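You operate a simulated robot arm through the tools that you are given. There is no shell and no other tool.

You are at the controls of a simulated robot arm. One attempt, no reset.

TASK
Fill the teal bottle to its 150 mark: one pull at 100, then one at 50.
Fine: turn it clear of the nozzle afterwards; the others stay empty.
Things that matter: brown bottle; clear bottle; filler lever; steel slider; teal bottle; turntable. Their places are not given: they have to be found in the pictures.

It is judged by the outcome, as a careful person would: the job done as asked, and still so three seconds after it is handed in. It fails if anything else is knocked over, pushed out of place, dropped, spilled or broken.

THE ROBOT
A 7-joint arm with a two-finger parallel gripper, fixed in place. Base frame: the origin is on the floor under the middle of its stand, x ahead of it, y to its left, z up; the work surface is at about z = 0.86. Units: m, degrees, N and s.
With the tool pointing down near the work surface it reaches from about 0.24 to 0.68 m from the base axis. Its first joint turns from -66.0 to 66.0 degrees. Payload 2.4 kg.
The TCP is the grasp point between the finger pads, 0.03 m short of the fingertips. In the tool frame z runs along the fingers and y along their closing line. Largest opening 0.094 m; finger width 0.028, thickness 0.01; the body of the gripper, 0.05 by 0.096 m, starts 0.055 m behind the TCP.
Orientation is told as [roll, pitch, yaw] about the base's x, y, z axes, in that order, counted from this pose: with the fingers straight down and closing along the base's y, the tool's x points along the base's -x, its y along +y and its z along -z.

THE INTERFACE
- The arm moves only by the tool step_arm. Its argument "steps" is a list that holds one entry, the list of rows, each a list of 7 numbers: the shift along the base's x, y, z in cm, then the turn, a rotation vector about the base's x, y, z in degrees, then the finger opening in cm, from 0 to 9.4. In form: [[[tx, ty, tz, rx, ry, rz, jaw], ...]]. A call has 1 to 20 rows; each row is the pose to reach, as a shift and turn from the pose commanded when the call began. Each row takes 0.2 s and may step no farther than 0.05 m and 8.6 degrees from the row before; otherwise, or with a gripper value out of range, the whole call is refused. Where a pose cannot be reached the arm comes as near as it can. A force on the tool above 40 N (or 10 N above the force at the start of the call, whichever is more), or a blocked arm, ends the call early, and 0.2 s more pass. The fingers move at their own pace (about 0.153 m/s each) and stop on an object; they squeeze with about 29 N. The grip force told is the motor's: it shows also when the fingers shut on nothing. Time passes only in rows, and 0.2 s behind the last, so rows that repeat a pose let the fingers close. The reply holds the time, the measured pose of the TCP, the force on the tool along the base axes, the opening and the grip force, in the units named above and with some noise, with the torque about the TCP (base axes, N m) and any sound that the robot's microphone picked up.
- Cameras (640 x 400 px; columns grow to the right, rows downward): "scene" is fixed at [0.0489, 0.4815, 1.469]; the picture's right is [-0.71, -0.71, 0.00], its down [-0.31, 0.31, -0.90] and it looks along [0.64, -0.64, -0.43] (base axes); focal length 344 px, centre (320, 200). "wrist" rides on the gripper at [0.076, 0.014, -0.102] in the tool frame; the picture's right is [-0.18, 0.98, 0.00], its down [-0.75, -0.14, -0.64] and it looks along [-0.63, -0.12, 0.77] (tool axes); focal length 243 px, centre (320, 200).
- get_image(camera): a new picture of that camera. No time passes.
- point_at(camera, pixels): for up to 12 pixels [column, row] of the newest picture of that camera ("zoom" is the newest enlarged one), the place [x, y, z] in the base frame of the surface seen there, good to about 0.003 m, but the place of the scene camera against the robot may be out by one fixed shift of up to 0.018 m in any direction. No time passes.
- inspect(camera, box): a new picture of the part [left, top, right, bottom] of that camera's present view, enlarged. No time passes.
- close_job(): hands the job in; it is judged then, once.

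Open the gripper and draw the arm clear of the work before you hand the job in, unless the task says otherwise.

The tools are called after "Request:" as a command line: name --argument value ..., lists and objects as JSON in quotes. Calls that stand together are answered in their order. step_arm: Moves the arm, as the interface text tells. Its arguments: {"type":"object","properties":{"steps":{"type":"array","items":{"type":"array","items":{"type":"array","items":{"type":"number"}}}}},"required":["steps"]} The other tools are called the same way: get_image (camera) takes a picture; point_at (camera, pixels) gives the place of the surface under pixels of a picture; inspect (camera, box) takes an enlarged picture of a part of a camera's view; close_job () hands the job in.

At the start:

```text
t: 0.0
tcp_pos: [0.3527, -0.0317, 1.2245]
tcp_rot: [0.0, 0.0, 0.1]
wrist_force: [-0.4, 0.3, 0.5]
wrist_torque: [-0.04, 0.0, -0.03]
finger_gap: 0.0939
finger_force: 0.0
```

scene: 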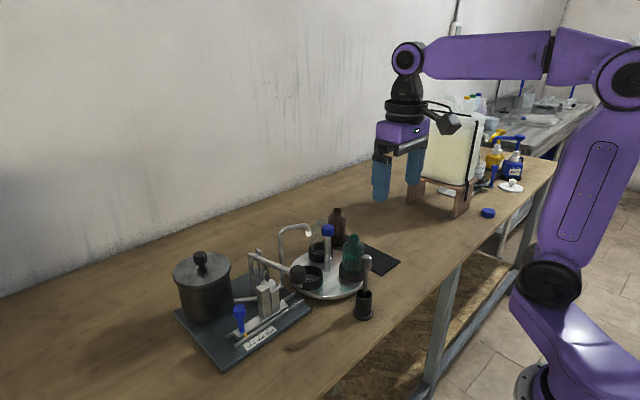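
wrist: 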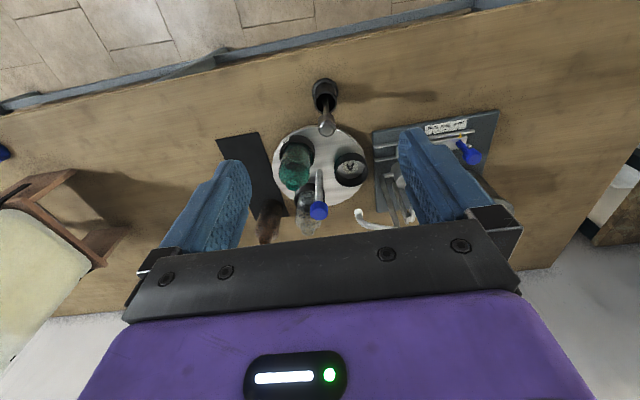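

The first pictures show a filler machine at about (245,300) and a turntable at (330,275) in the scene view. I take enlarged views of both to find the parts.

Request:
inspect --camera "scene" --box '[160, 190, 420, 370]'

Request:
inspect --camera "wrist" --box '[200, 60, 520, 260]'

```text
2.22 times, centred on (290, 280) of scene
```

zoom: 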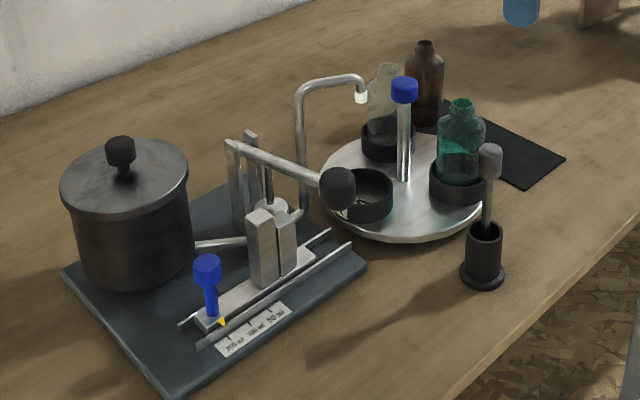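

```text
2.00 times, centred on (360, 160) of wrist
```

zoom: 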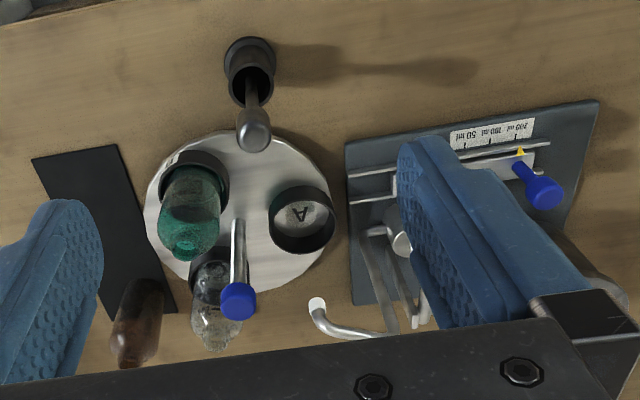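

The slider pointer sits near the scale at (240,330), with the blue slider knob at (207,270) in the zoom. I enlarge each part more.

Request:
inspect --camera "scene" --box '[220, 290, 310, 360]'

Request:
inspect --camera "scene" --box '[270, 195, 400, 305]'

Request:
inspect --camera "scene" --box '[210, 220, 330, 330]'

```text
5.71 times, centred on (265, 325) of scene
```

zoom: 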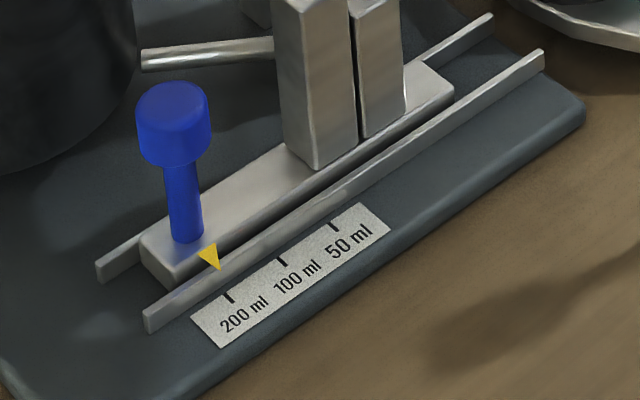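

```text
3.64 times, centred on (335, 250) of scene
```

zoom: 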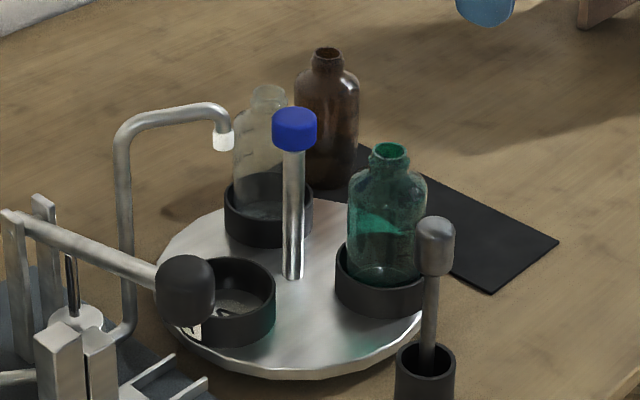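

```text
3.64 times, centred on (270, 275) of scene
```

zoom: 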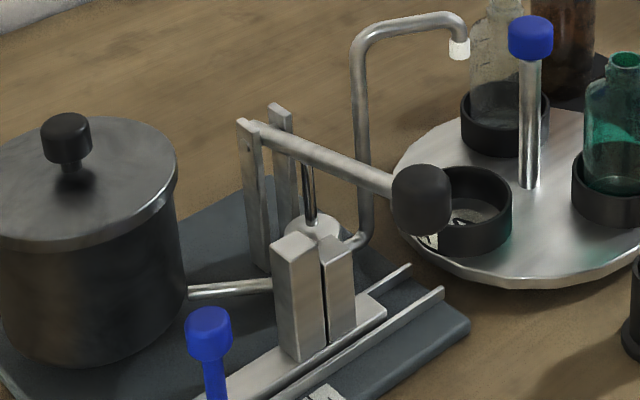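

I point at the main parts in both views to get their coordinates, starting with the scene camera's full picture.

Request:
point_at --camera "scene" --pixels '[[309, 234], [328, 230], [328, 270], [353, 240], [352, 275], [312, 280], [321, 250], [337, 212], [296, 274], [258, 256], [365, 262], [364, 300]]'

Request:
point_at --camera "wrist" --pixels '[[358, 212], [319, 210], [320, 170], [290, 180], [350, 167], [306, 225], [268, 230], [470, 156], [461, 136], [454, 128], [440, 130], [427, 133]]'

```text
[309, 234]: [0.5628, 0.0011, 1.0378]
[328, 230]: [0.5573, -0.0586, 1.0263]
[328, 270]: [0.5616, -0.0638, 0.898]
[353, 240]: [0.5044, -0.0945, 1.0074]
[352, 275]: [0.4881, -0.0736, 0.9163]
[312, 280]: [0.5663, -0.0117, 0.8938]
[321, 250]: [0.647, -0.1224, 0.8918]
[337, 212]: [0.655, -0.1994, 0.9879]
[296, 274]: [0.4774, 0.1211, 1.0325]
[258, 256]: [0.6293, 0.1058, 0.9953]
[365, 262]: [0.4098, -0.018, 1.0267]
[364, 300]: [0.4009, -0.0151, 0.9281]
```

```text
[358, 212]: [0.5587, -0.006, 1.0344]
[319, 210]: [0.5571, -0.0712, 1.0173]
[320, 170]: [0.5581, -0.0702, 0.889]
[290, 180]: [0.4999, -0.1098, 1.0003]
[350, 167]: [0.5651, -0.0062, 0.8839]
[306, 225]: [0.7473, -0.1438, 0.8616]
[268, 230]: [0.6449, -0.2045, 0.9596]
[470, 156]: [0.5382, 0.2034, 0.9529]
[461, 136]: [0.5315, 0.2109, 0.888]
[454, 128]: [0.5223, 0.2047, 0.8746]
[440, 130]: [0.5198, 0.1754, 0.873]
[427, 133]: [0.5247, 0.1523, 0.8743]
```

The nozzle tip is near (0.559,-0.006,1.034), above cup A, and the turntable post is near (0.558,-0.071). Next I point at the lever, stops and slider in the scene picture.

Request:
inspect --camera "scene" --box '[225, 235, 315, 345]'

Request:
point_at --camera "scene" --pixels '[[239, 312], [239, 326], [250, 333], [249, 330], [267, 284], [272, 290], [263, 283], [276, 283], [280, 262], [296, 268], [303, 274], [265, 264]]'

```text
3.64 times, centred on (270, 290) of scene
```

zoom: 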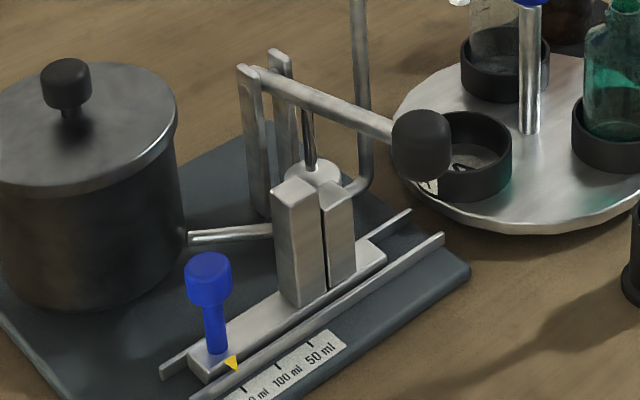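

```text
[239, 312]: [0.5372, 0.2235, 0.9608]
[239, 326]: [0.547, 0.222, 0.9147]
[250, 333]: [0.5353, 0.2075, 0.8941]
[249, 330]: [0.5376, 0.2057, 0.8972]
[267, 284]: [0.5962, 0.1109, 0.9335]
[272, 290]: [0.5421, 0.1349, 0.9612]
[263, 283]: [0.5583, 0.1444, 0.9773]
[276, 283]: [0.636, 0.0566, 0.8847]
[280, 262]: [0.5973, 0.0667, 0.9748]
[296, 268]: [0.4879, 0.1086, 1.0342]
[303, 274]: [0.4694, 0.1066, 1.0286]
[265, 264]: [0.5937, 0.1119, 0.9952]
```

I need a clearer view of the filler, which the fingers hide in the wrist view. I shift the arm 18 cm to +y at the same height, well above everything, and look again.

Request:
step_arm --steps '[[[0, 3, 0, 0, 0, 0, 9.4], [0, 6, 0, 0, 0, 0, 9.4], [0, 9, 0, 0, 0, 0, 9.4], [0, 12, 0, 0, 0, 0, 9.4], [0, 15, 0, 0, 0, 0, 9.4], [0, 18, 0, 0, 0, 0, 9.4], [0, 18, 0, 0, 0, 0, 9.4]]]'

Request:
get_image --camera "wrist"

Request:
get_image --camera "scene"

```text
t: 1.6
tcp_pos: [0.3516, 0.1468, 1.2285]
tcp_rot: [0.0, -0.1, 0.0]
wrist_force: [-0.3, 0.0, 1.2]
wrist_torque: [0.0, -0.02, -0.04]
finger_gap: 0.0939
finger_force: 0.0
```

```text
taken
```

wrist: 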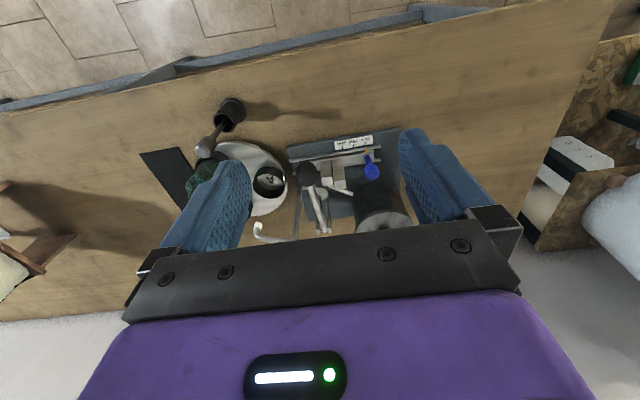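

```text
taken
```

scene: 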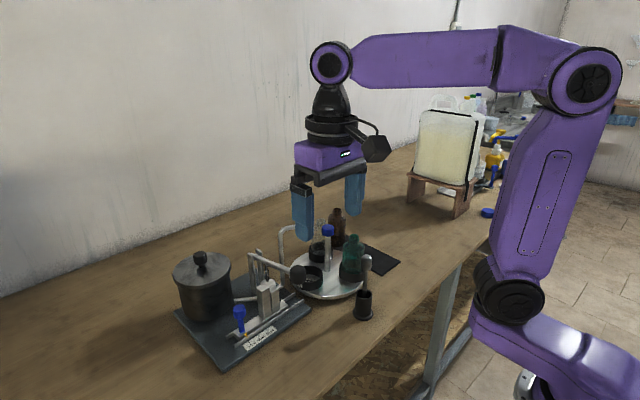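

The filler is now between the fingers around (330,180) in the wrist picture. I enlarge it.

Request:
inspect --camera "wrist" --box '[280, 125, 420, 240]'

Request:
point_at --camera "wrist" --pixels '[[307, 173], [316, 205], [322, 228], [313, 190], [327, 172], [337, 172], [340, 184], [371, 172], [366, 154], [258, 232], [268, 180], [385, 205]]'

```text
3.48 times, centred on (350, 182) of wrist
```

zoom: 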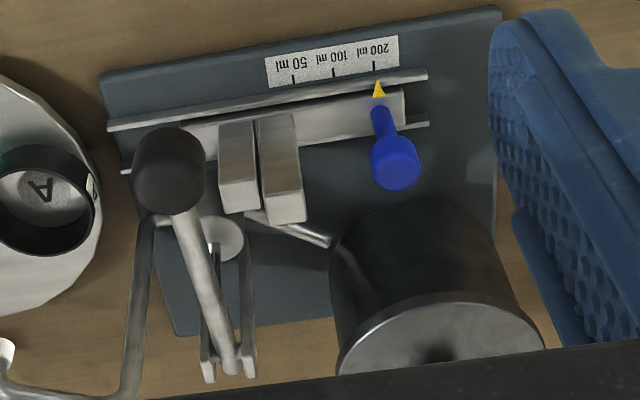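

```text
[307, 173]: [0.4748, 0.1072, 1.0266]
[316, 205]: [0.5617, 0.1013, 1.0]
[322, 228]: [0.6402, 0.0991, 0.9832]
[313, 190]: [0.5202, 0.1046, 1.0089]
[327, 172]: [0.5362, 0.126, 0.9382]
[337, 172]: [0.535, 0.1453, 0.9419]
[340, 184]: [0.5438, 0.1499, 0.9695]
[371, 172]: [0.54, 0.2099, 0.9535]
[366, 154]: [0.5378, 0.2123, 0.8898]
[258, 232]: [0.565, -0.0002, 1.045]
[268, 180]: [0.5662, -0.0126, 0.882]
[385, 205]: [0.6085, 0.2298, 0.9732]
```

In the zoom the lever knob is at (170,170), the two stop blocks at (240,165) and (280,170), and the pointer at (378,85) sits by the 200 mark. I point at the scale ticks, the blocks and the pipe for exact places.

Request:
point_at --camera "zoom" --pixels '[[374, 68], [333, 74], [293, 80], [378, 83], [378, 92], [395, 165], [382, 110], [237, 185], [283, 200], [170, 150], [150, 160], [195, 165]]'

Request:
point_at --camera "scene" --pixels '[[285, 228], [295, 226], [305, 227], [280, 240], [309, 232], [328, 226], [323, 229], [334, 231], [328, 240], [353, 237], [346, 262], [337, 209]]'

```text
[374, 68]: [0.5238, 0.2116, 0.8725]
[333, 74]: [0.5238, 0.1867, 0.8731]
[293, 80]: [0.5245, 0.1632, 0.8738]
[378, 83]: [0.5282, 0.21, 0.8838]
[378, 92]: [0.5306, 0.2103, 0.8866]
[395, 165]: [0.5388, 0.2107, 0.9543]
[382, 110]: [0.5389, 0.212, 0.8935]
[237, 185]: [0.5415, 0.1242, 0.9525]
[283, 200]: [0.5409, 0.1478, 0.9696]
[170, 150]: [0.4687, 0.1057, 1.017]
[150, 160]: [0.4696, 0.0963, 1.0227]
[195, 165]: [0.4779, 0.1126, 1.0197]
```

```text
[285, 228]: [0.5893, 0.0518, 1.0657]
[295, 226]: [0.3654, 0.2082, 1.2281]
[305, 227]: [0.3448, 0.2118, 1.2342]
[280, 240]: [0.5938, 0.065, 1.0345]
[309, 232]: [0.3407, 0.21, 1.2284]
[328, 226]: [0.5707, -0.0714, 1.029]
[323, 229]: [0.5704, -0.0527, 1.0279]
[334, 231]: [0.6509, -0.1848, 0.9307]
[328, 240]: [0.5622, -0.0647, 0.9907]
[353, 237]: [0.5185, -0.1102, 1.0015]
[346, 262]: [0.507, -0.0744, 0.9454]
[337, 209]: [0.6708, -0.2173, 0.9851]
```

The slider ticks are at y≈0.2116 (200), 0.1867 (100) and 0.1632 (50), and the two stop blocks line up with the lever at the 100 and 50 settings. First I bring the gripper above the turntable's blue knob at about (0.559,-0.071), staying above the pipe top at z≈1.06.

Request:
step_arm --steps '[[[0, -4, 0, 0, 0, 0, 9.4], [3, -8, -1, 0, 0, 0, 8], [6, -12, -2, 0, 0, 0, 7], [9, -15, -3, 0, 0, 0, 6], [12, -18, -4.5, 0, 0, 0, 6], [15, -20.5, -6, 0, 0, 0, 6], [18, -21.9, -7.5, 0, 0, 0, 6], [20.6, -21.9, -9, 0, 0, 0, 6], [20.6, -21.9, -9, 0, 0, 0, 6]]]'

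Request:
get_image --camera "wrist"

Request:
get_image --camera "scene"

```text
refused: row 2 steps farther than a row can; nothing moved
```

```text
taken
```

wrist: 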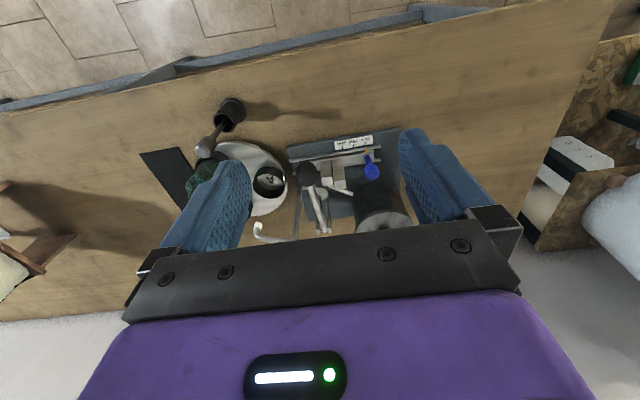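

```text
taken
```

scene: 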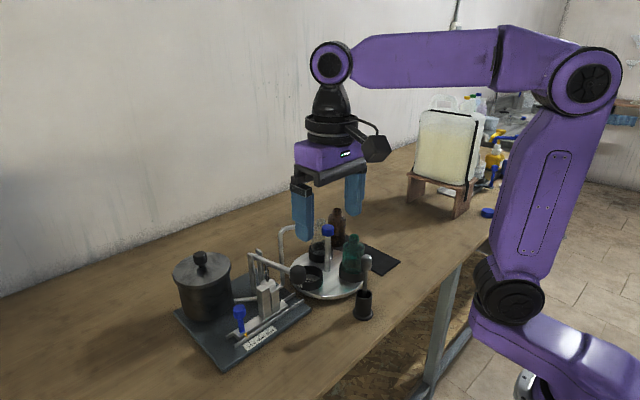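

The call was refused because row 2 stepped over 5 cm, so nothing moved and the scene is unchanged. I resend the same path in smaller steps, still ending above the blue knob.

Request:
step_arm --steps '[[[0, -4, 0, 0, 0, 0, 9.4], [2, -7.5, -1, 0, 0, 0, 8], [4.5, -11, -2, 0, 0, 0, 7], [7, -14.5, -3, 0, 0, 0, 6], [10, -17.5, -4, 0, 0, 0, 6], [13, -20, -5, 0, 0, 0, 6], [16, -21.9, -6.5, 0, 0, 0, 6], [18.5, -21.9, -8, 0, 0, 0, 6], [20.6, -21.9, -9, 0, 0, 0, 6], [20.6, -21.9, -9, 0, 0, 0, 6]]]'

Request:
get_image --camera "wrist"

Request:
get_image --camera "scene"

```text
t: 3.8
tcp_pos: [0.5605, -0.0722, 1.1337]
tcp_rot: [0.0, 0.0, 0.0]
wrist_force: [0.4, -0.8, 0.6]
wrist_torque: [0.01, -0.03, -0.04]
finger_gap: 0.0603
finger_force: 0.0
```

```text
taken
```

wrist: 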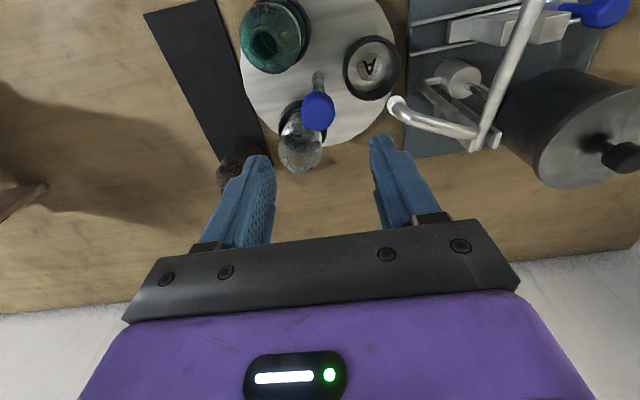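

```text
taken
```

scene: 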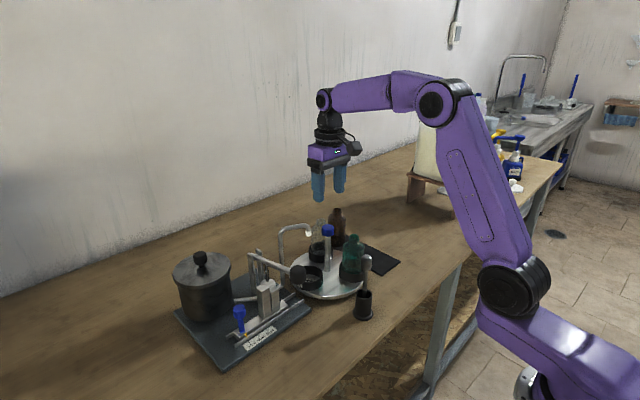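

The wrist view now shows the knob at (318,111), the teal neck at (265,45), cup A at (370,65) and the nozzle at (396,108). I measure these points.

Request:
point_at --camera "wrist" --pixels '[[318, 108], [303, 111], [333, 111], [318, 98], [318, 125], [319, 80], [265, 43], [308, 145], [371, 65], [396, 105], [395, 118], [240, 180]]'

Request:
point_at --camera "wrist" --pixels '[[344, 75], [399, 65], [371, 38], [371, 96], [450, 128], [610, 150], [560, 90], [620, 90], [605, 10], [462, 70], [530, 20], [500, 50]]'

Request:
inspect --camera "wrist" --box '[220, 0, 420, 180]'

```text
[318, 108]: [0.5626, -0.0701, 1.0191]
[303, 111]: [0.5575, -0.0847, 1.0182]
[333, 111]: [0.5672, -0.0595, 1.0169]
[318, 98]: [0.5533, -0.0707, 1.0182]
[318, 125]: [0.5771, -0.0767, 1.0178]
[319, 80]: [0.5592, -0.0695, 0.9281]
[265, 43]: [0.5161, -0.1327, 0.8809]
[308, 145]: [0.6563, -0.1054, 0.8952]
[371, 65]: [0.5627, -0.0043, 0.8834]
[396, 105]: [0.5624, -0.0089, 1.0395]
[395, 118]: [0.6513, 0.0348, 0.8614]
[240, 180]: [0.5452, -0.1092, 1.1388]
```

```text
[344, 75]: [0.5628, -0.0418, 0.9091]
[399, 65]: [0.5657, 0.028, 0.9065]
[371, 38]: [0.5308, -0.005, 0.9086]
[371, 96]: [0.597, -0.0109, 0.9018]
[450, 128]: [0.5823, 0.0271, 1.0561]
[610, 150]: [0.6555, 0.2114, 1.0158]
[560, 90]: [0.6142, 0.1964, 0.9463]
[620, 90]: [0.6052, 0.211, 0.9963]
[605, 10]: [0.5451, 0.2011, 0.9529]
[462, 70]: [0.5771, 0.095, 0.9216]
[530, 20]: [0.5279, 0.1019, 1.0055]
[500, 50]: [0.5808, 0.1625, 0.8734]
```

```text
2.22 times, centred on (320, 90) of wrist
```

zoom: 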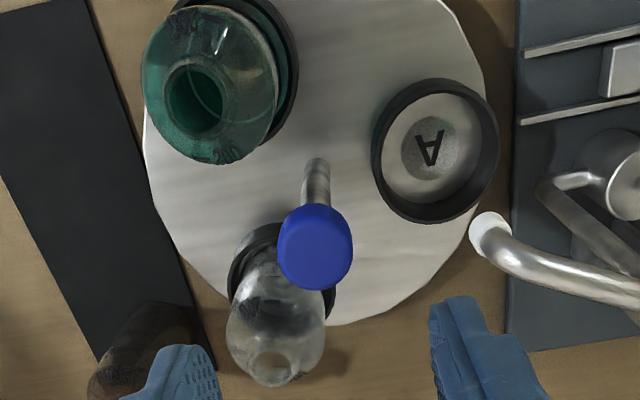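

The knob's top is at z≈1.018, centred near (0.564,-0.071) with a diameter of about 2.8 cm. Staying at height, I test whether the wrist can pre-turn +60° so one grasp can cover the whole -120° turn.

Request:
step_arm --steps '[[[0.2, 0.1, 0, 0, 0, 8, 4.8], [0.35, 0.1, 0, 0, 0, 16, 4.8], [0.35, 0.1, 0, 0, 0, 24, 4.8], [0.35, 0.1, 0, 0, 0, 32, 4.8], [0.35, 0.1, 0, 0, 0, 40, 4.8], [0.35, 0.1, 0, 0, 0, 48, 4.8], [0.35, 0.1, 0, 0, 0, 56, 4.8], [0.35, 0.1, 0, 0, 0, 62, 4.8], [0.35, 0.1, 0, 0, 0, 62, 4.8]]]'

Request:
get_image --camera "wrist"

Request:
get_image --camera "scene"

```text
t: 5.8
tcp_pos: [0.5616, -0.0716, 1.1355]
tcp_rot: [0.0, 0.0, 62.1]
wrist_force: [0.5, -0.2, 0.0]
wrist_torque: [0.0, -0.02, -0.02]
finger_gap: 0.0478
finger_force: 0.3
```

```text
taken
```

wrist: 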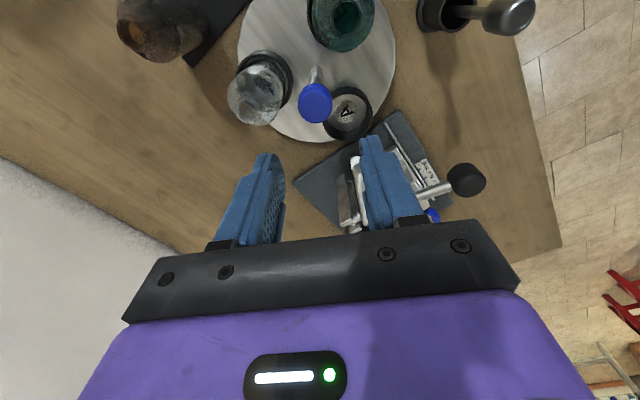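

```text
taken
```

scene: 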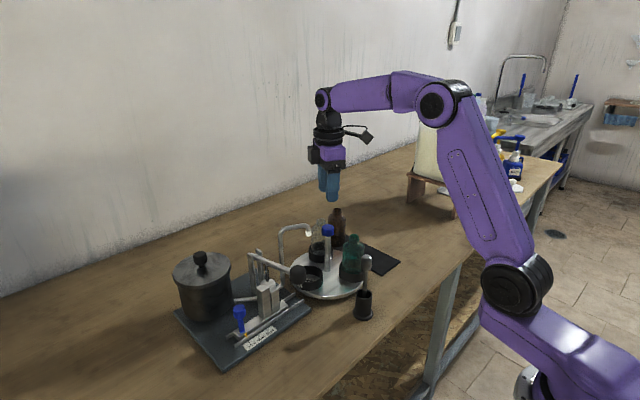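

The +62° turn was reached exactly. I re-measure the knob at (315,103) and the bottle necks from this second angle before going down.

Request:
point_at --camera "wrist" --pixels '[[315, 92], [300, 103], [331, 103], [315, 102], [344, 12], [328, 22], [258, 93], [262, 115], [348, 112], [352, 160], [465, 180], [160, 35]]'

Request:
inspect --camera "wrist" --box '[200, 0, 420, 160]'

```text
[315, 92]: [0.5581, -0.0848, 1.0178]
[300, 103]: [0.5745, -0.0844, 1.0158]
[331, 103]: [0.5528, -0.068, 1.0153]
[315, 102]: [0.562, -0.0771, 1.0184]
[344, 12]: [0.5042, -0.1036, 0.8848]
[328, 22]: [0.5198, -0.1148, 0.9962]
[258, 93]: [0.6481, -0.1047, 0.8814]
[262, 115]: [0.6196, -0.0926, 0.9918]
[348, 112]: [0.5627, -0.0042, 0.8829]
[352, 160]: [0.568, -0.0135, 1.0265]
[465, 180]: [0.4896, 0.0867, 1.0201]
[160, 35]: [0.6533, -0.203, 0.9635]
```

```text
2.50 times, centred on (310, 80) of wrist
```

zoom: 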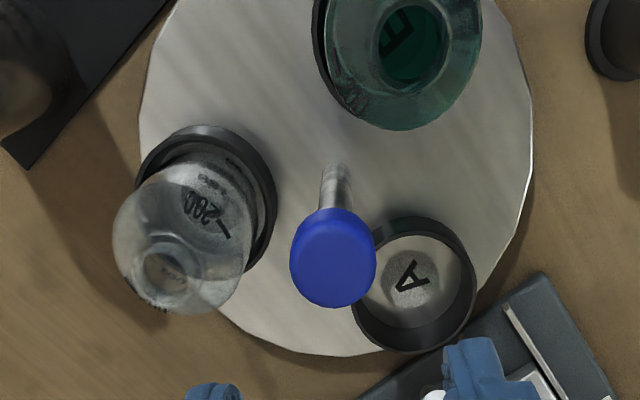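

The knob centre agrees at about (0.564,-0.072), and the bottle tops are at z≈0.995. I lower over the knob to TCP z≈1.011 with 4.4 cm opening, keeping the fingers well inside the bottle necks.

Request:
step_arm --steps '[[[0.1, -0.1, -3, 0, 0, 0, 4.4], [0.2, -0.1, -6, 0, 0, 0, 4.4], [0.2, -0.1, -8, 0, 0, 0, 4.4], [0.2, -0.1, -9.5, 0, 0, 0, 4.4], [0.2, -0.1, -11, 0, 0, 0, 4.4], [0.2, -0.1, -12.3, 0, 0, 0, 4.4], [0.2, -0.1, -12.3, 0, 0, 0, 4.4]]]'

Request:
get_image --camera "wrist"

Request:
inspect --camera "scene" --box '[250, 160, 410, 310]'

```text
t: 7.4
tcp_pos: [0.5637, -0.0734, 1.0111]
tcp_rot: [0.0, 0.1, 62.1]
wrist_force: [0.2, -1.1, -0.8]
wrist_torque: [0.01, -0.01, 0.01]
finger_gap: 0.0438
finger_force: 0.0
```

```text
taken
```

wrist: 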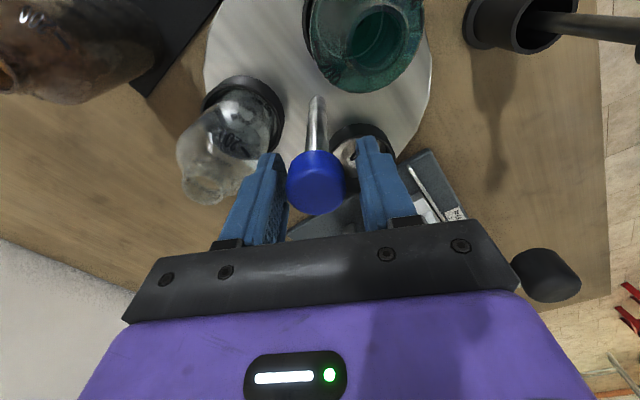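

```text
2.67 times, centred on (330, 235) of scene
```

zoom: 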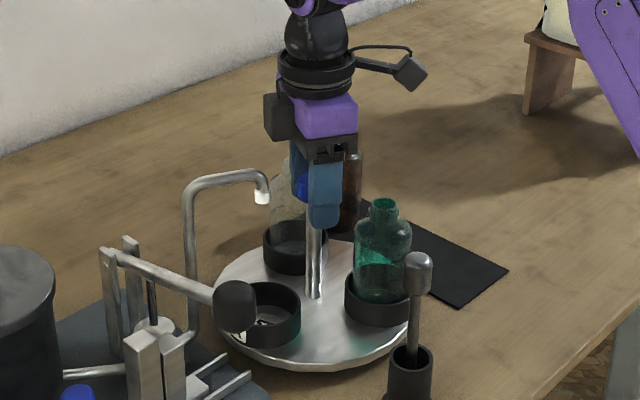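

The blue knob is between the fingers at (315,182), a bit nearer the left finger. I measure the knob and finger edges to centre before closing.

Request:
point_at --camera "wrist" --pixels '[[287, 180], [343, 180], [315, 155], [315, 165], [316, 120], [284, 205], [361, 200], [205, 195], [360, 85], [345, 150], [545, 270], [300, 165]]'

Request:
inspect --camera "wrist" --box '[200, 70, 440, 240]'

```text
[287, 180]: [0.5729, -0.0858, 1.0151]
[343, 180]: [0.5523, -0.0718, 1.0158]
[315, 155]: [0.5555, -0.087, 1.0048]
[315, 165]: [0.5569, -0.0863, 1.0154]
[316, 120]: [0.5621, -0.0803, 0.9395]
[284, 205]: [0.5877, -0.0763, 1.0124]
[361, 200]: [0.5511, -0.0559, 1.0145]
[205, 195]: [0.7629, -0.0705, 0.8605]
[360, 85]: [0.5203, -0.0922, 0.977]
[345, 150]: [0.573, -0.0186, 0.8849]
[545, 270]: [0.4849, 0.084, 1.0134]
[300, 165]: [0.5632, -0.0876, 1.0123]
```

```text
2.35 times, centred on (320, 155) of wrist
```

zoom: 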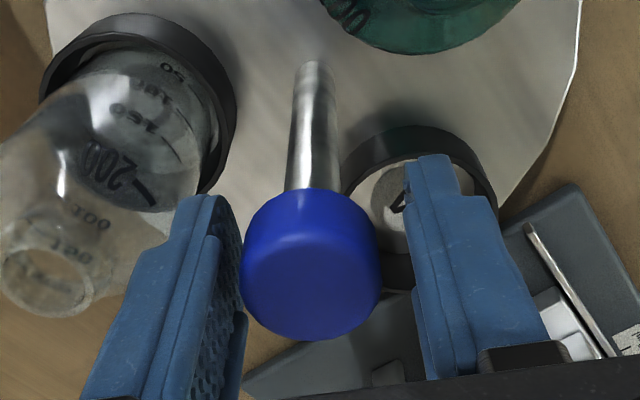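

The knob is centred between the pads to within about 1–2 mm, so I close on it and hold still to read the grip.

Request:
step_arm --steps '[[[0, 0, 0, 0, 0, 0, 1.5], [0, 0, 0, 0, 0, 0, 1.5], [0, 0, 0, 0, 0, 0, 1.5]]]'

```text
t: 8.2
tcp_pos: [0.5658, -0.0746, 1.0127]
tcp_rot: [-0.1, -0.1, 61.9]
wrist_force: [22.3, -7.2, -10.3]
wrist_torque: [0.23, 0.29, 0.03]
finger_gap: 0.032
finger_force: 44.9
```

The fingers hold the knob at 3.2 cm but it pulls the tool sideways with 22 N along +x, so I am about 2–3 mm off centre. I shift toward the force and read again.

Request:
step_arm --steps '[[[0.12, -0.06, 0.05, 0, 0, 0, 1.5], [0.22, -0.11, 0.1, 0, 0, 0, 1.5], [0.22, -0.11, 0.1, 0, 0, 0, 1.5]]]'

```text
t: 9.0
tcp_pos: [0.565, -0.0753, 1.0121]
tcp_rot: [0.2, 0.1, 62.0]
wrist_force: [5.2, -6.4, -18.3]
wrist_torque: [0.53, -1.05, -0.04]
finger_gap: 0.0319
finger_force: 45.1
```

The sideways pull dropped to about 5 N, but the knob now pulls down with 18 N, so I lower about 2 mm and trim x and y slightly.

Request:
step_arm --steps '[[[0.03, -0.04, -0.1, 0, 0, 0, 1.5], [0.06, -0.08, -0.22, 0, 0, 0, 1.5], [0.06, -0.08, -0.22, 0, 0, 0, 1.5]]]'

```text
t: 9.8
tcp_pos: [0.5651, -0.0742, 1.011]
tcp_rot: [0.3, 0.1, 61.9]
wrist_force: [-16.3, -4.8, -0.5]
wrist_torque: [-0.07, 0.18, -0.03]
finger_gap: 0.0318
finger_force: 44.9
```

Vertical load is now near zero, but x reads -16 N, so I back off x by about 1 mm.

Request:
step_arm --steps '[[[-0.05, -0.02, 0, 0, 0, 0, 1.5], [-0.1, -0.04, 0, 0, 0, 0, 1.5], [-0.1, -0.04, 0, 0, 0, 0, 1.5]]]'

```text
t: 10.6
tcp_pos: [0.5646, -0.0754, 1.0118]
tcp_rot: [0.1, -0.1, 62.1]
wrist_force: [-13.9, -2.1, 4.3]
wrist_torque: [-0.97, 0.42, 0.04]
finger_gap: 0.0317
finger_force: 45.0
```

The residual loads are small enough, so I try a slow test turn of -12° and check whether the turntable follows the knob.

Request:
step_arm --steps '[[[0, 0, 0, 0, 0, -3, 1.5], [0, 0, 0, 0, 0, -6, 1.5], [0, 0, 0, 0, 0, -9, 1.5], [0, 0, 0, 0, 0, -12, 1.5], [0, 0, 0, 0, 0, -12, 1.5]]]'

Request:
get_image --camera "wrist"

Request:
inspect --camera "scene" --box '[250, 160, 410, 310]'

```text
t: 11.8
tcp_pos: [0.5663, -0.0752, 1.0118]
tcp_rot: [0.0, -0.1, 50.1]
wrist_force: [-14.0, 3.0, 10.1]
wrist_torque: [-0.55, 0.11, 0.02]
finger_gap: 0.0316
finger_force: 45.2
```

```text
taken
```

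wrist: 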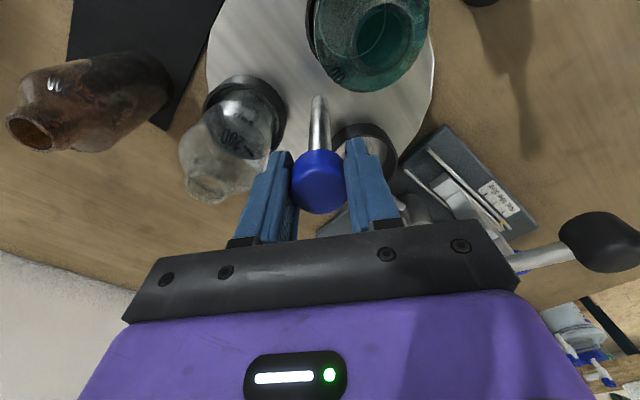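

```text
2.67 times, centred on (330, 235) of scene
```

zoom: 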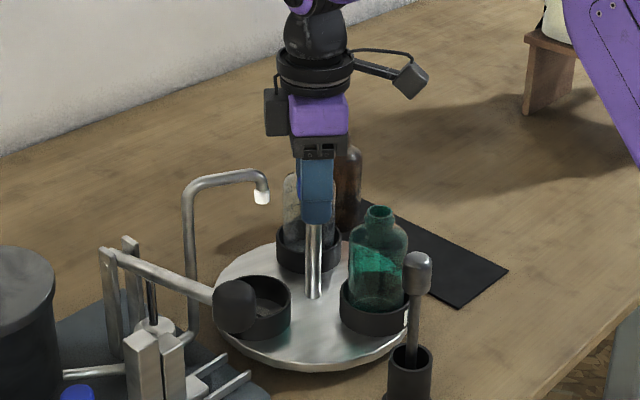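

The turntable follows the knob: the bottles stay fixed relative to the wrist view while the background turned. I continue the turn by another -54° at a gentle rate.

Request:
step_arm --steps '[[[0, 0, 0, 0, 0, -4, 1.5], [0, 0, 0, 0, 0, -9, 1.5], [0, 0, 0, 0, 0, -14, 1.5], [0, 0, 0, 0, 0, -19, 1.5], [0, 0, 0, 0, 0, -24, 1.5], [0, 0, 0, 0, 0, -29, 1.5], [0, 0, 0, 0, 0, -34, 1.5], [0, 0, 0, 0, 0, -39, 1.5], [0, 0, 0, 0, 0, -44, 1.5], [0, 0, 0, 0, 0, -49, 1.5], [0, 0, 0, 0, 0, -54, 1.5], [0, 0, 0, 0, 0, -54, 1.5]]]'

Request:
inspect --camera "scene" --box '[250, 160, 410, 310]'

```text
t: 14.4
tcp_pos: [0.5653, -0.0741, 1.0109]
tcp_rot: [-0.1, -0.2, -4.0]
wrist_force: [-4.8, 0.2, 13.5]
wrist_torque: [0.4, 1.21, -0.02]
finger_gap: 0.0319
finger_force: 45.2
```

```text
2.67 times, centred on (330, 235) of scene
```

zoom: 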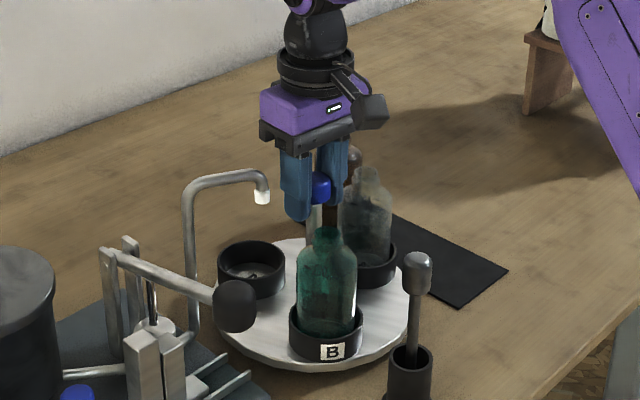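

The table has turned 66° with the teal bottle (seat B) now facing the robot side, and loads stay low. I continue with the remaining -54°.

Request:
step_arm --steps '[[[0, 0, 0, 0, 0, -4, 1.5], [0, 0, 0, 0, 0, -9, 1.5], [0, 0, 0, 0, 0, -14, 1.5], [0, 0, 0, 0, 0, -19, 1.5], [0, 0, 0, 0, 0, -24, 1.5], [0, 0, 0, 0, 0, -29, 1.5], [0, 0, 0, 0, 0, -34, 1.5], [0, 0, 0, 0, 0, -39, 1.5], [0, 0, 0, 0, 0, -44, 1.5], [0, 0, 0, 0, 0, -49, 1.5], [0, 0, 0, 0, 0, -54, 1.5], [0, 0, 0, 0, 0, -54, 1.5]]]'

Request:
inspect --camera "scene" --box '[250, 160, 410, 310]'

Request:
get_image --camera "wrist"

```text
t: 17.0
tcp_pos: [0.5655, -0.0758, 1.0114]
tcp_rot: [-0.1, 0.2, -58.0]
wrist_force: [-17.0, -5.2, 20.2]
wrist_torque: [0.98, 0.37, -0.03]
finger_gap: 0.0316
finger_force: 45.2
```

```text
2.67 times, centred on (330, 235) of scene
```

zoom: 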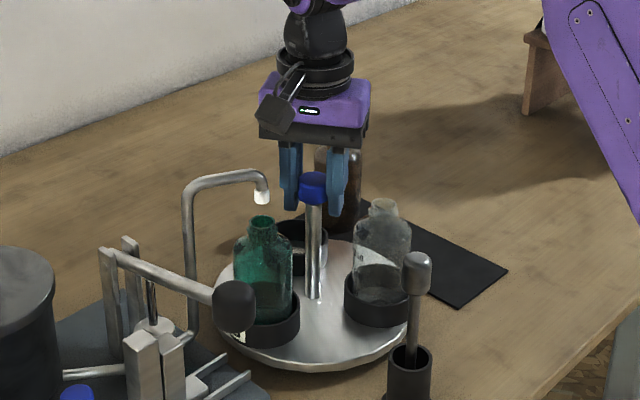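

```text
taken
```

wrist: 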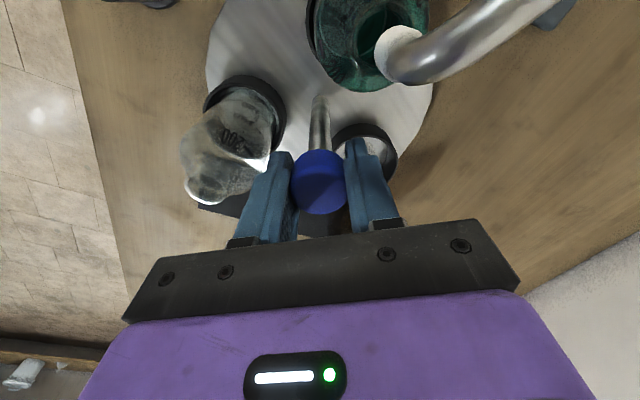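

The teal bottle now sits under the nozzle in the scene zoom at (262,225). I open to 4.6 cm, rise straight up, and check the alignment from above.

Request:
step_arm --steps '[[[0, 0, 0, 0, 0, 0, 4.6], [0, 0, 0, 0, 0, 0, 4.6], [0, 0, 1.5, 0, 0, 0, 4.6], [0, 0, 3.5, 0, 0, 0, 4.6], [0, 0, 6, 0, 0, 0, 4.6], [0, 0, 9, 0, 0, 0, 4.6], [0, 0, 12, 0, 0, 0, 4.6], [0, 0, 12, 0, 0, 0, 4.6]]]'

Request:
get_image --camera "wrist"

Request:
inspect --camera "scene" --box '[250, 180, 410, 310]'

```text
t: 18.8
tcp_pos: [0.5707, -0.0773, 1.1326]
tcp_rot: [0.1, -0.1, -57.9]
wrist_force: [-0.9, 0.6, 0.0]
wrist_torque: [0.02, 0.02, 0.02]
finger_gap: 0.0458
finger_force: 0.0
```

```text
taken
```

wrist: 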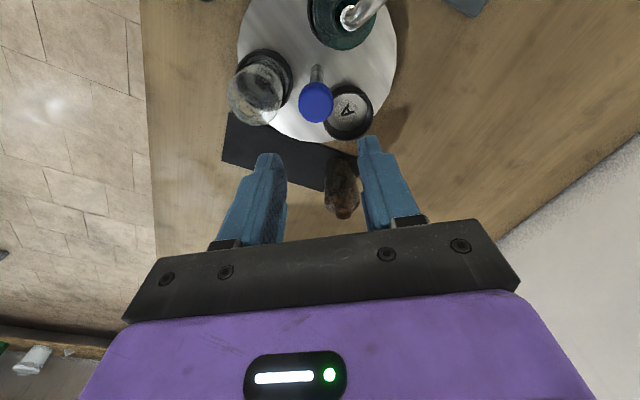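

```text
3.08 times, centred on (330, 245) of scene
```

zoom: 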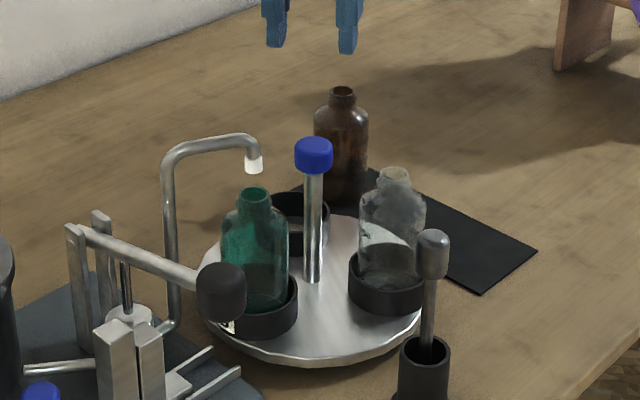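

The nozzle tip at (255,165) looks above the teal mouth at (254,193) in the scene zoom. I turn the wrist back to yaw 0 at height and get the same view as before to compare.

Request:
step_arm --steps '[[[0, 0, 0, 0, 0, 8, 4.6], [0, 0, 0, 0, 0, 16, 4.6], [0, 0, 0, 0, 0, 24, 4.6], [0, 0, 0, 0, 0, 32, 4.6], [0, 0, 0, 0, 0, 40, 4.6], [0, 0, 0, 0, 0, 48, 4.6], [0, 0, 0, 0, 0, 56, 4.6], [0, 0, 0, 0, 0, 58, 4.6], [0, 0, 0, 0, 0, 58, 4.6]]]'

Request:
inspect --camera "wrist" --box '[220, 0, 460, 180]'

```text
t: 20.8
tcp_pos: [0.5666, -0.0756, 1.1306]
tcp_rot: [0.1, 0.0, 0.1]
wrist_force: [0.1, 0.3, -0.4]
wrist_torque: [0.0, -0.01, 0.01]
finger_gap: 0.0462
finger_force: 0.0
```

```text
2.22 times, centred on (340, 90) of wrist
```

zoom: 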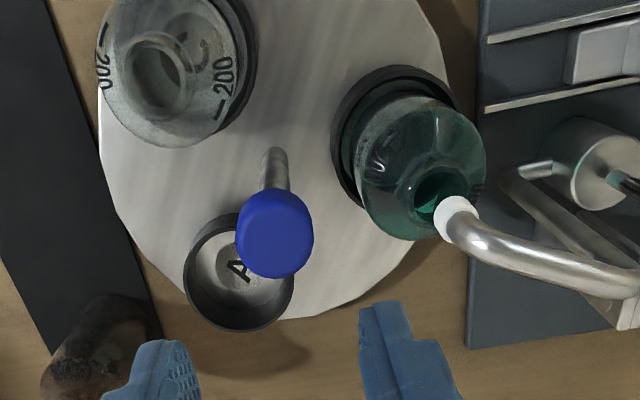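

Seat A has moved to the far side and the teal mouth lies just under the nozzle tip at (455,205) in the zoom. I point at the rim, the nozzle and the seats to check the alignment in numbers.

Request:
point_at --camera "zoom" --pixels '[[455, 203], [440, 215], [418, 190], [445, 170], [470, 190], [430, 172], [333, 145], [390, 70], [455, 95], [185, 280], [293, 285], [235, 330]]'

Request:
inspect --camera "wrist" --box '[340, 30, 430, 110]'

```text
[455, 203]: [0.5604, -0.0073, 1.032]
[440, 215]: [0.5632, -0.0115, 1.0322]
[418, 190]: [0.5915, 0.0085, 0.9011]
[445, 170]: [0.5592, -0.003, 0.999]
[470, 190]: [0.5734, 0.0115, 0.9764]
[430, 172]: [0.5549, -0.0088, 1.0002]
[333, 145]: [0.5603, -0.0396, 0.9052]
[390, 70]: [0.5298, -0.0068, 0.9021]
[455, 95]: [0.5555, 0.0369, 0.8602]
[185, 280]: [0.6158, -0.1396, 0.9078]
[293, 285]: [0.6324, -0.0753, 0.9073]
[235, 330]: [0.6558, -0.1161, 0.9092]
```

```text
5.00 times, centred on (385, 70) of wrist
```

zoom: 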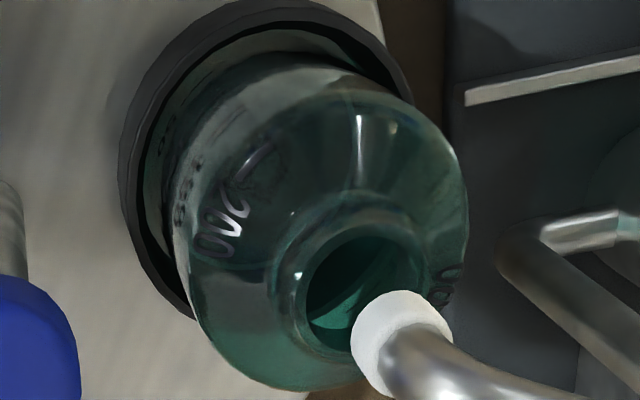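

I point around the teal rim (centre about (360,285) in this zoom) and the white nozzle tip to compare their x and y.

Request:
point_at --camera "zoom" --pixels '[[300, 235], [285, 280], [290, 320], [330, 205], [370, 200], [410, 218], [430, 250], [315, 350], [385, 300], [430, 305], [365, 365], [400, 330]]'

```text
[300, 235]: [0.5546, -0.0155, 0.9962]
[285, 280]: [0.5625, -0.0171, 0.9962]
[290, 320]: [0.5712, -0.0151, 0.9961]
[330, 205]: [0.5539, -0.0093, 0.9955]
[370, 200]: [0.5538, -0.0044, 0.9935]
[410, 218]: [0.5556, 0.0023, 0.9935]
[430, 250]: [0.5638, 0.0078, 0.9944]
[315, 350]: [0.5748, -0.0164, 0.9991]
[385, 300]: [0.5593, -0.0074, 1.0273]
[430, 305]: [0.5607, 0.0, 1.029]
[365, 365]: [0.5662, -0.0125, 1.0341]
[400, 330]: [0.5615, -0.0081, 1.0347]
```

The teal mouth centre (≈0.566,-0.0045) and nozzle tip (≈0.564,-0.005) agree within about 2 mm, so the bottle is in place. Next I move at height over to the blue slider knob at about (0.539,0.211).

Request:
step_arm --steps '[[[-0.5, 4.2, 0, 0, 0, 0, 4.6], [-1, 8.4, 0, 0, 0, 0, 4.6], [-1.5, 12.6, 0, 0, 0, 0, 4.6], [-2, 16.8, 0, 0, 0, 0, 4.6], [-2.5, 21, 0, 0, 0, 0, 4.6], [-2.7, 25, 0, 0, 0, 0, 4.6], [-2.7, 28.6, 0, 0, 0, 0, 4.6], [-2.7, 28.6, 0, 0, 0, 0, 4.6]]]'

Request:
get_image --camera "wrist"

Request:
get_image --camera "scene"

```text
t: 22.6
tcp_pos: [0.5398, 0.2116, 1.1314]
tcp_rot: [0.0, 0.0, 0.0]
wrist_force: [-0.8, -0.3, 0.1]
wrist_torque: [0.0, -0.02, 0.0]
finger_gap: 0.0461
finger_force: 0.1
```

```text
taken
```

wrist: 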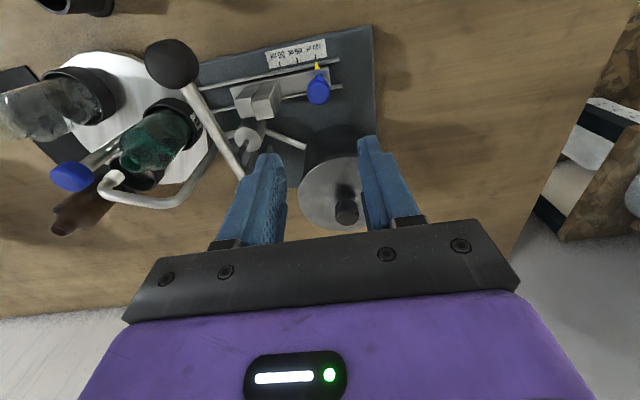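

```text
taken
```

scene: 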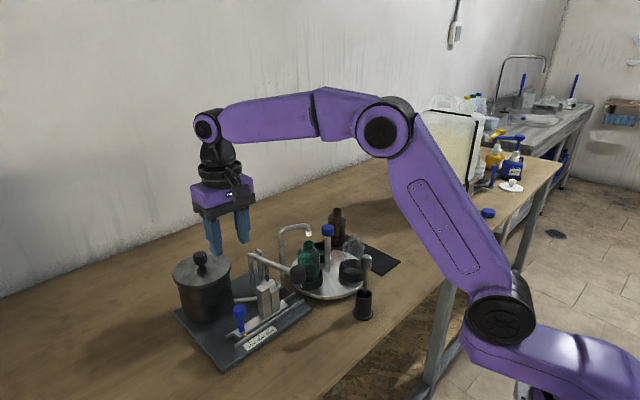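

The slider knob is at (318,90) in the wrist view, with the pot's lid knob at (345,210) behind. I enlarge and measure the knob, scale, blocks and pot.

Request:
inspect --camera "wrist" --box '[190, 20, 390, 180]'

Request:
point_at --camera "wrist" --pixels '[[318, 88], [307, 90], [330, 90], [318, 78], [346, 205], [346, 225], [335, 160], [300, 190], [320, 60], [316, 73], [207, 110], [230, 155]]'

```text
2.50 times, centred on (290, 100) of wrist
```

zoom: 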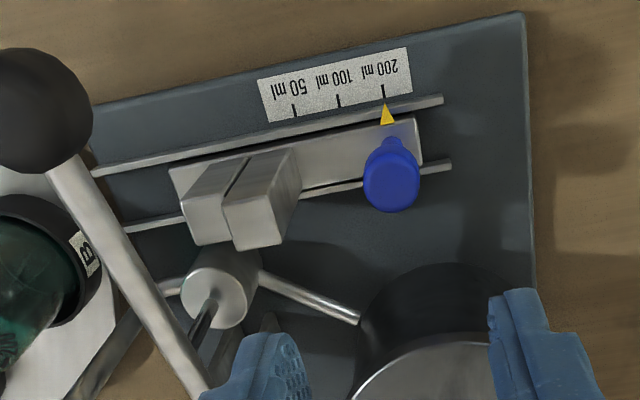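

```text
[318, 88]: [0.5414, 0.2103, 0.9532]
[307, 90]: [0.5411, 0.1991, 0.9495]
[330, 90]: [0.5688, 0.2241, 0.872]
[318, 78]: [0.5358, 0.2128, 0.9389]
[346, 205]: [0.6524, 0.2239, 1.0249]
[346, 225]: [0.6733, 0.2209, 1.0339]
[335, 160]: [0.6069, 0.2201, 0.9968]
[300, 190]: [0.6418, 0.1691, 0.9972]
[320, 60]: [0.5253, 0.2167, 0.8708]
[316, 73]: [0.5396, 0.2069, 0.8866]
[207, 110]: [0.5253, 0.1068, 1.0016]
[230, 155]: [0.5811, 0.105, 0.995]
```

The knob head is about 2.3 cm wide, centred near (0.541,0.2105) with its top at z≈0.953. I lower straight down to TCP z≈0.962 with 4.6 cm opening; pot edge (x≥0.607) and blocks (y≤0.157) are clear.

Request:
step_arm --steps '[[[0.1, -0.1, -4, 0, 0, 0, 4.6], [0.1, -0.1, -8, 0, 0, 0, 4.6], [0.1, -0.1, -11, 0, 0, 0, 4.6], [0.1, -0.1, -13.5, 0, 0, 0, 4.6], [0.1, -0.1, -15.5, 0, 0, 0, 4.6], [0.1, -0.1, -17, 0, 0, 0, 4.6], [0.1, -0.1, -17, 0, 0, 0, 4.6]]]'

Request:
get_image --camera "wrist"

Request:
inspect --camera "scene" --box '[160, 190, 340, 360]'

```text
t: 24.2
tcp_pos: [0.5416, 0.2095, 0.9596]
tcp_rot: [0.0, 0.0, 0.0]
wrist_force: [0.1, 0.4, 0.1]
wrist_torque: [-0.04, 0.05, -0.04]
finger_gap: 0.046
finger_force: 0.0
```

```text
taken
```

wrist: 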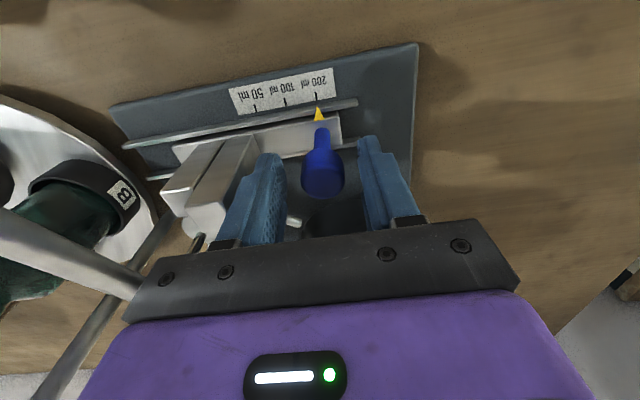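

```text
2.35 times, centred on (250, 275) of scene
```

zoom: 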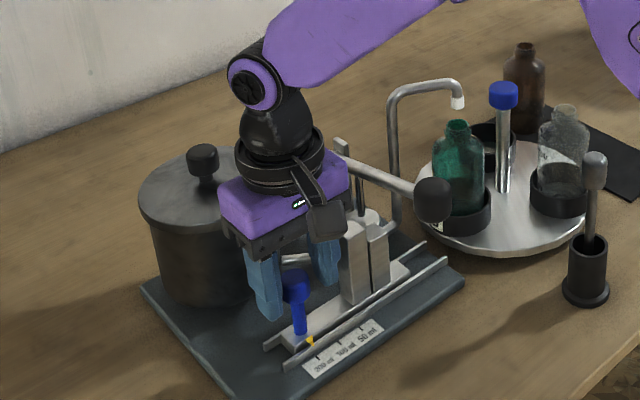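

The knob head at (322,178) is centred between the pads at 284 and 360, with no contact force. I close on it.

Request:
step_arm --steps '[[[0, 0, 0, 0, 0, 0, 1], [0, 0, 0, 0, 0, 0, 1], [0, 0, 0, 0, 0, 0, 1]]]'

```text
t: 25.0
tcp_pos: [0.5423, 0.2114, 0.9596]
tcp_rot: [0.0, 0.0, 0.0]
wrist_force: [0.7, 2.0, -5.0]
wrist_torque: [0.04, -0.37, -0.01]
finger_gap: 0.0255
finger_force: 44.5
```

Good grip at 2.55 cm with small loads. I slide it slowly toward the 100 mark, first by 2.0 cm, watching the forces and sounds.

Request:
step_arm --steps '[[[0, -0.4, 0, 0, 0, 0, 1], [0, -0.8, 0, 0, 0, 0, 1], [0, -1.2, 0, 0, 0, 0, 1], [0, -1.6, 0, 0, 0, 0, 1], [0, -2.0, 0, 0, 0, 0, 1], [0, -2.0, 0, 0, 0, 0, 1]]]'

Request:
inspect --camera "wrist" --box '[170, 50, 430, 230]'

Request:
inspect --camera "scene" --box '[210, 240, 330, 350]'

```text
t: 26.4
tcp_pos: [0.541, 0.1872, 0.9603]
tcp_rot: [-0.1, -0.1, -0.2]
wrist_force: [4.3, -2.9, -6.4]
wrist_torque: [0.1, -0.62, 0.13]
finger_gap: 0.0256
finger_force: 44.6
stopped in row 6: the force on the tool passed its limit at 40 N (the readings are from after the stop); the commanded pose is now the measured one
```

```text
2.22 times, centred on (300, 140) of wrist
```

zoom: 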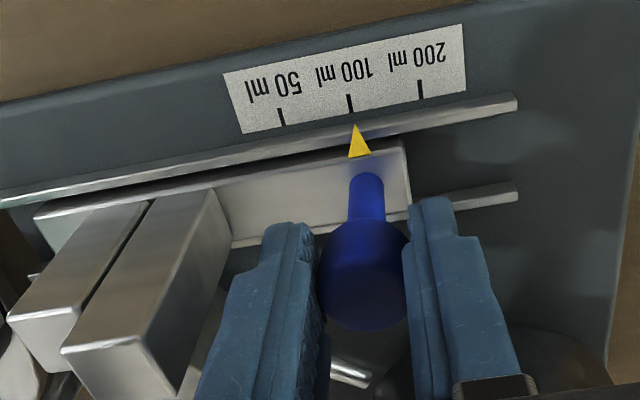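

```text
3.64 times, centred on (270, 295) of scene
```

zoom: 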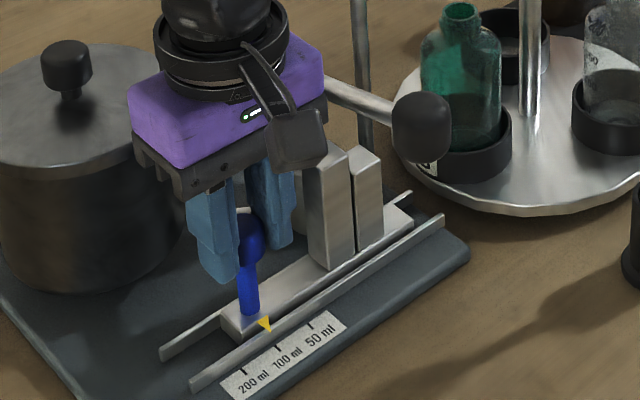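

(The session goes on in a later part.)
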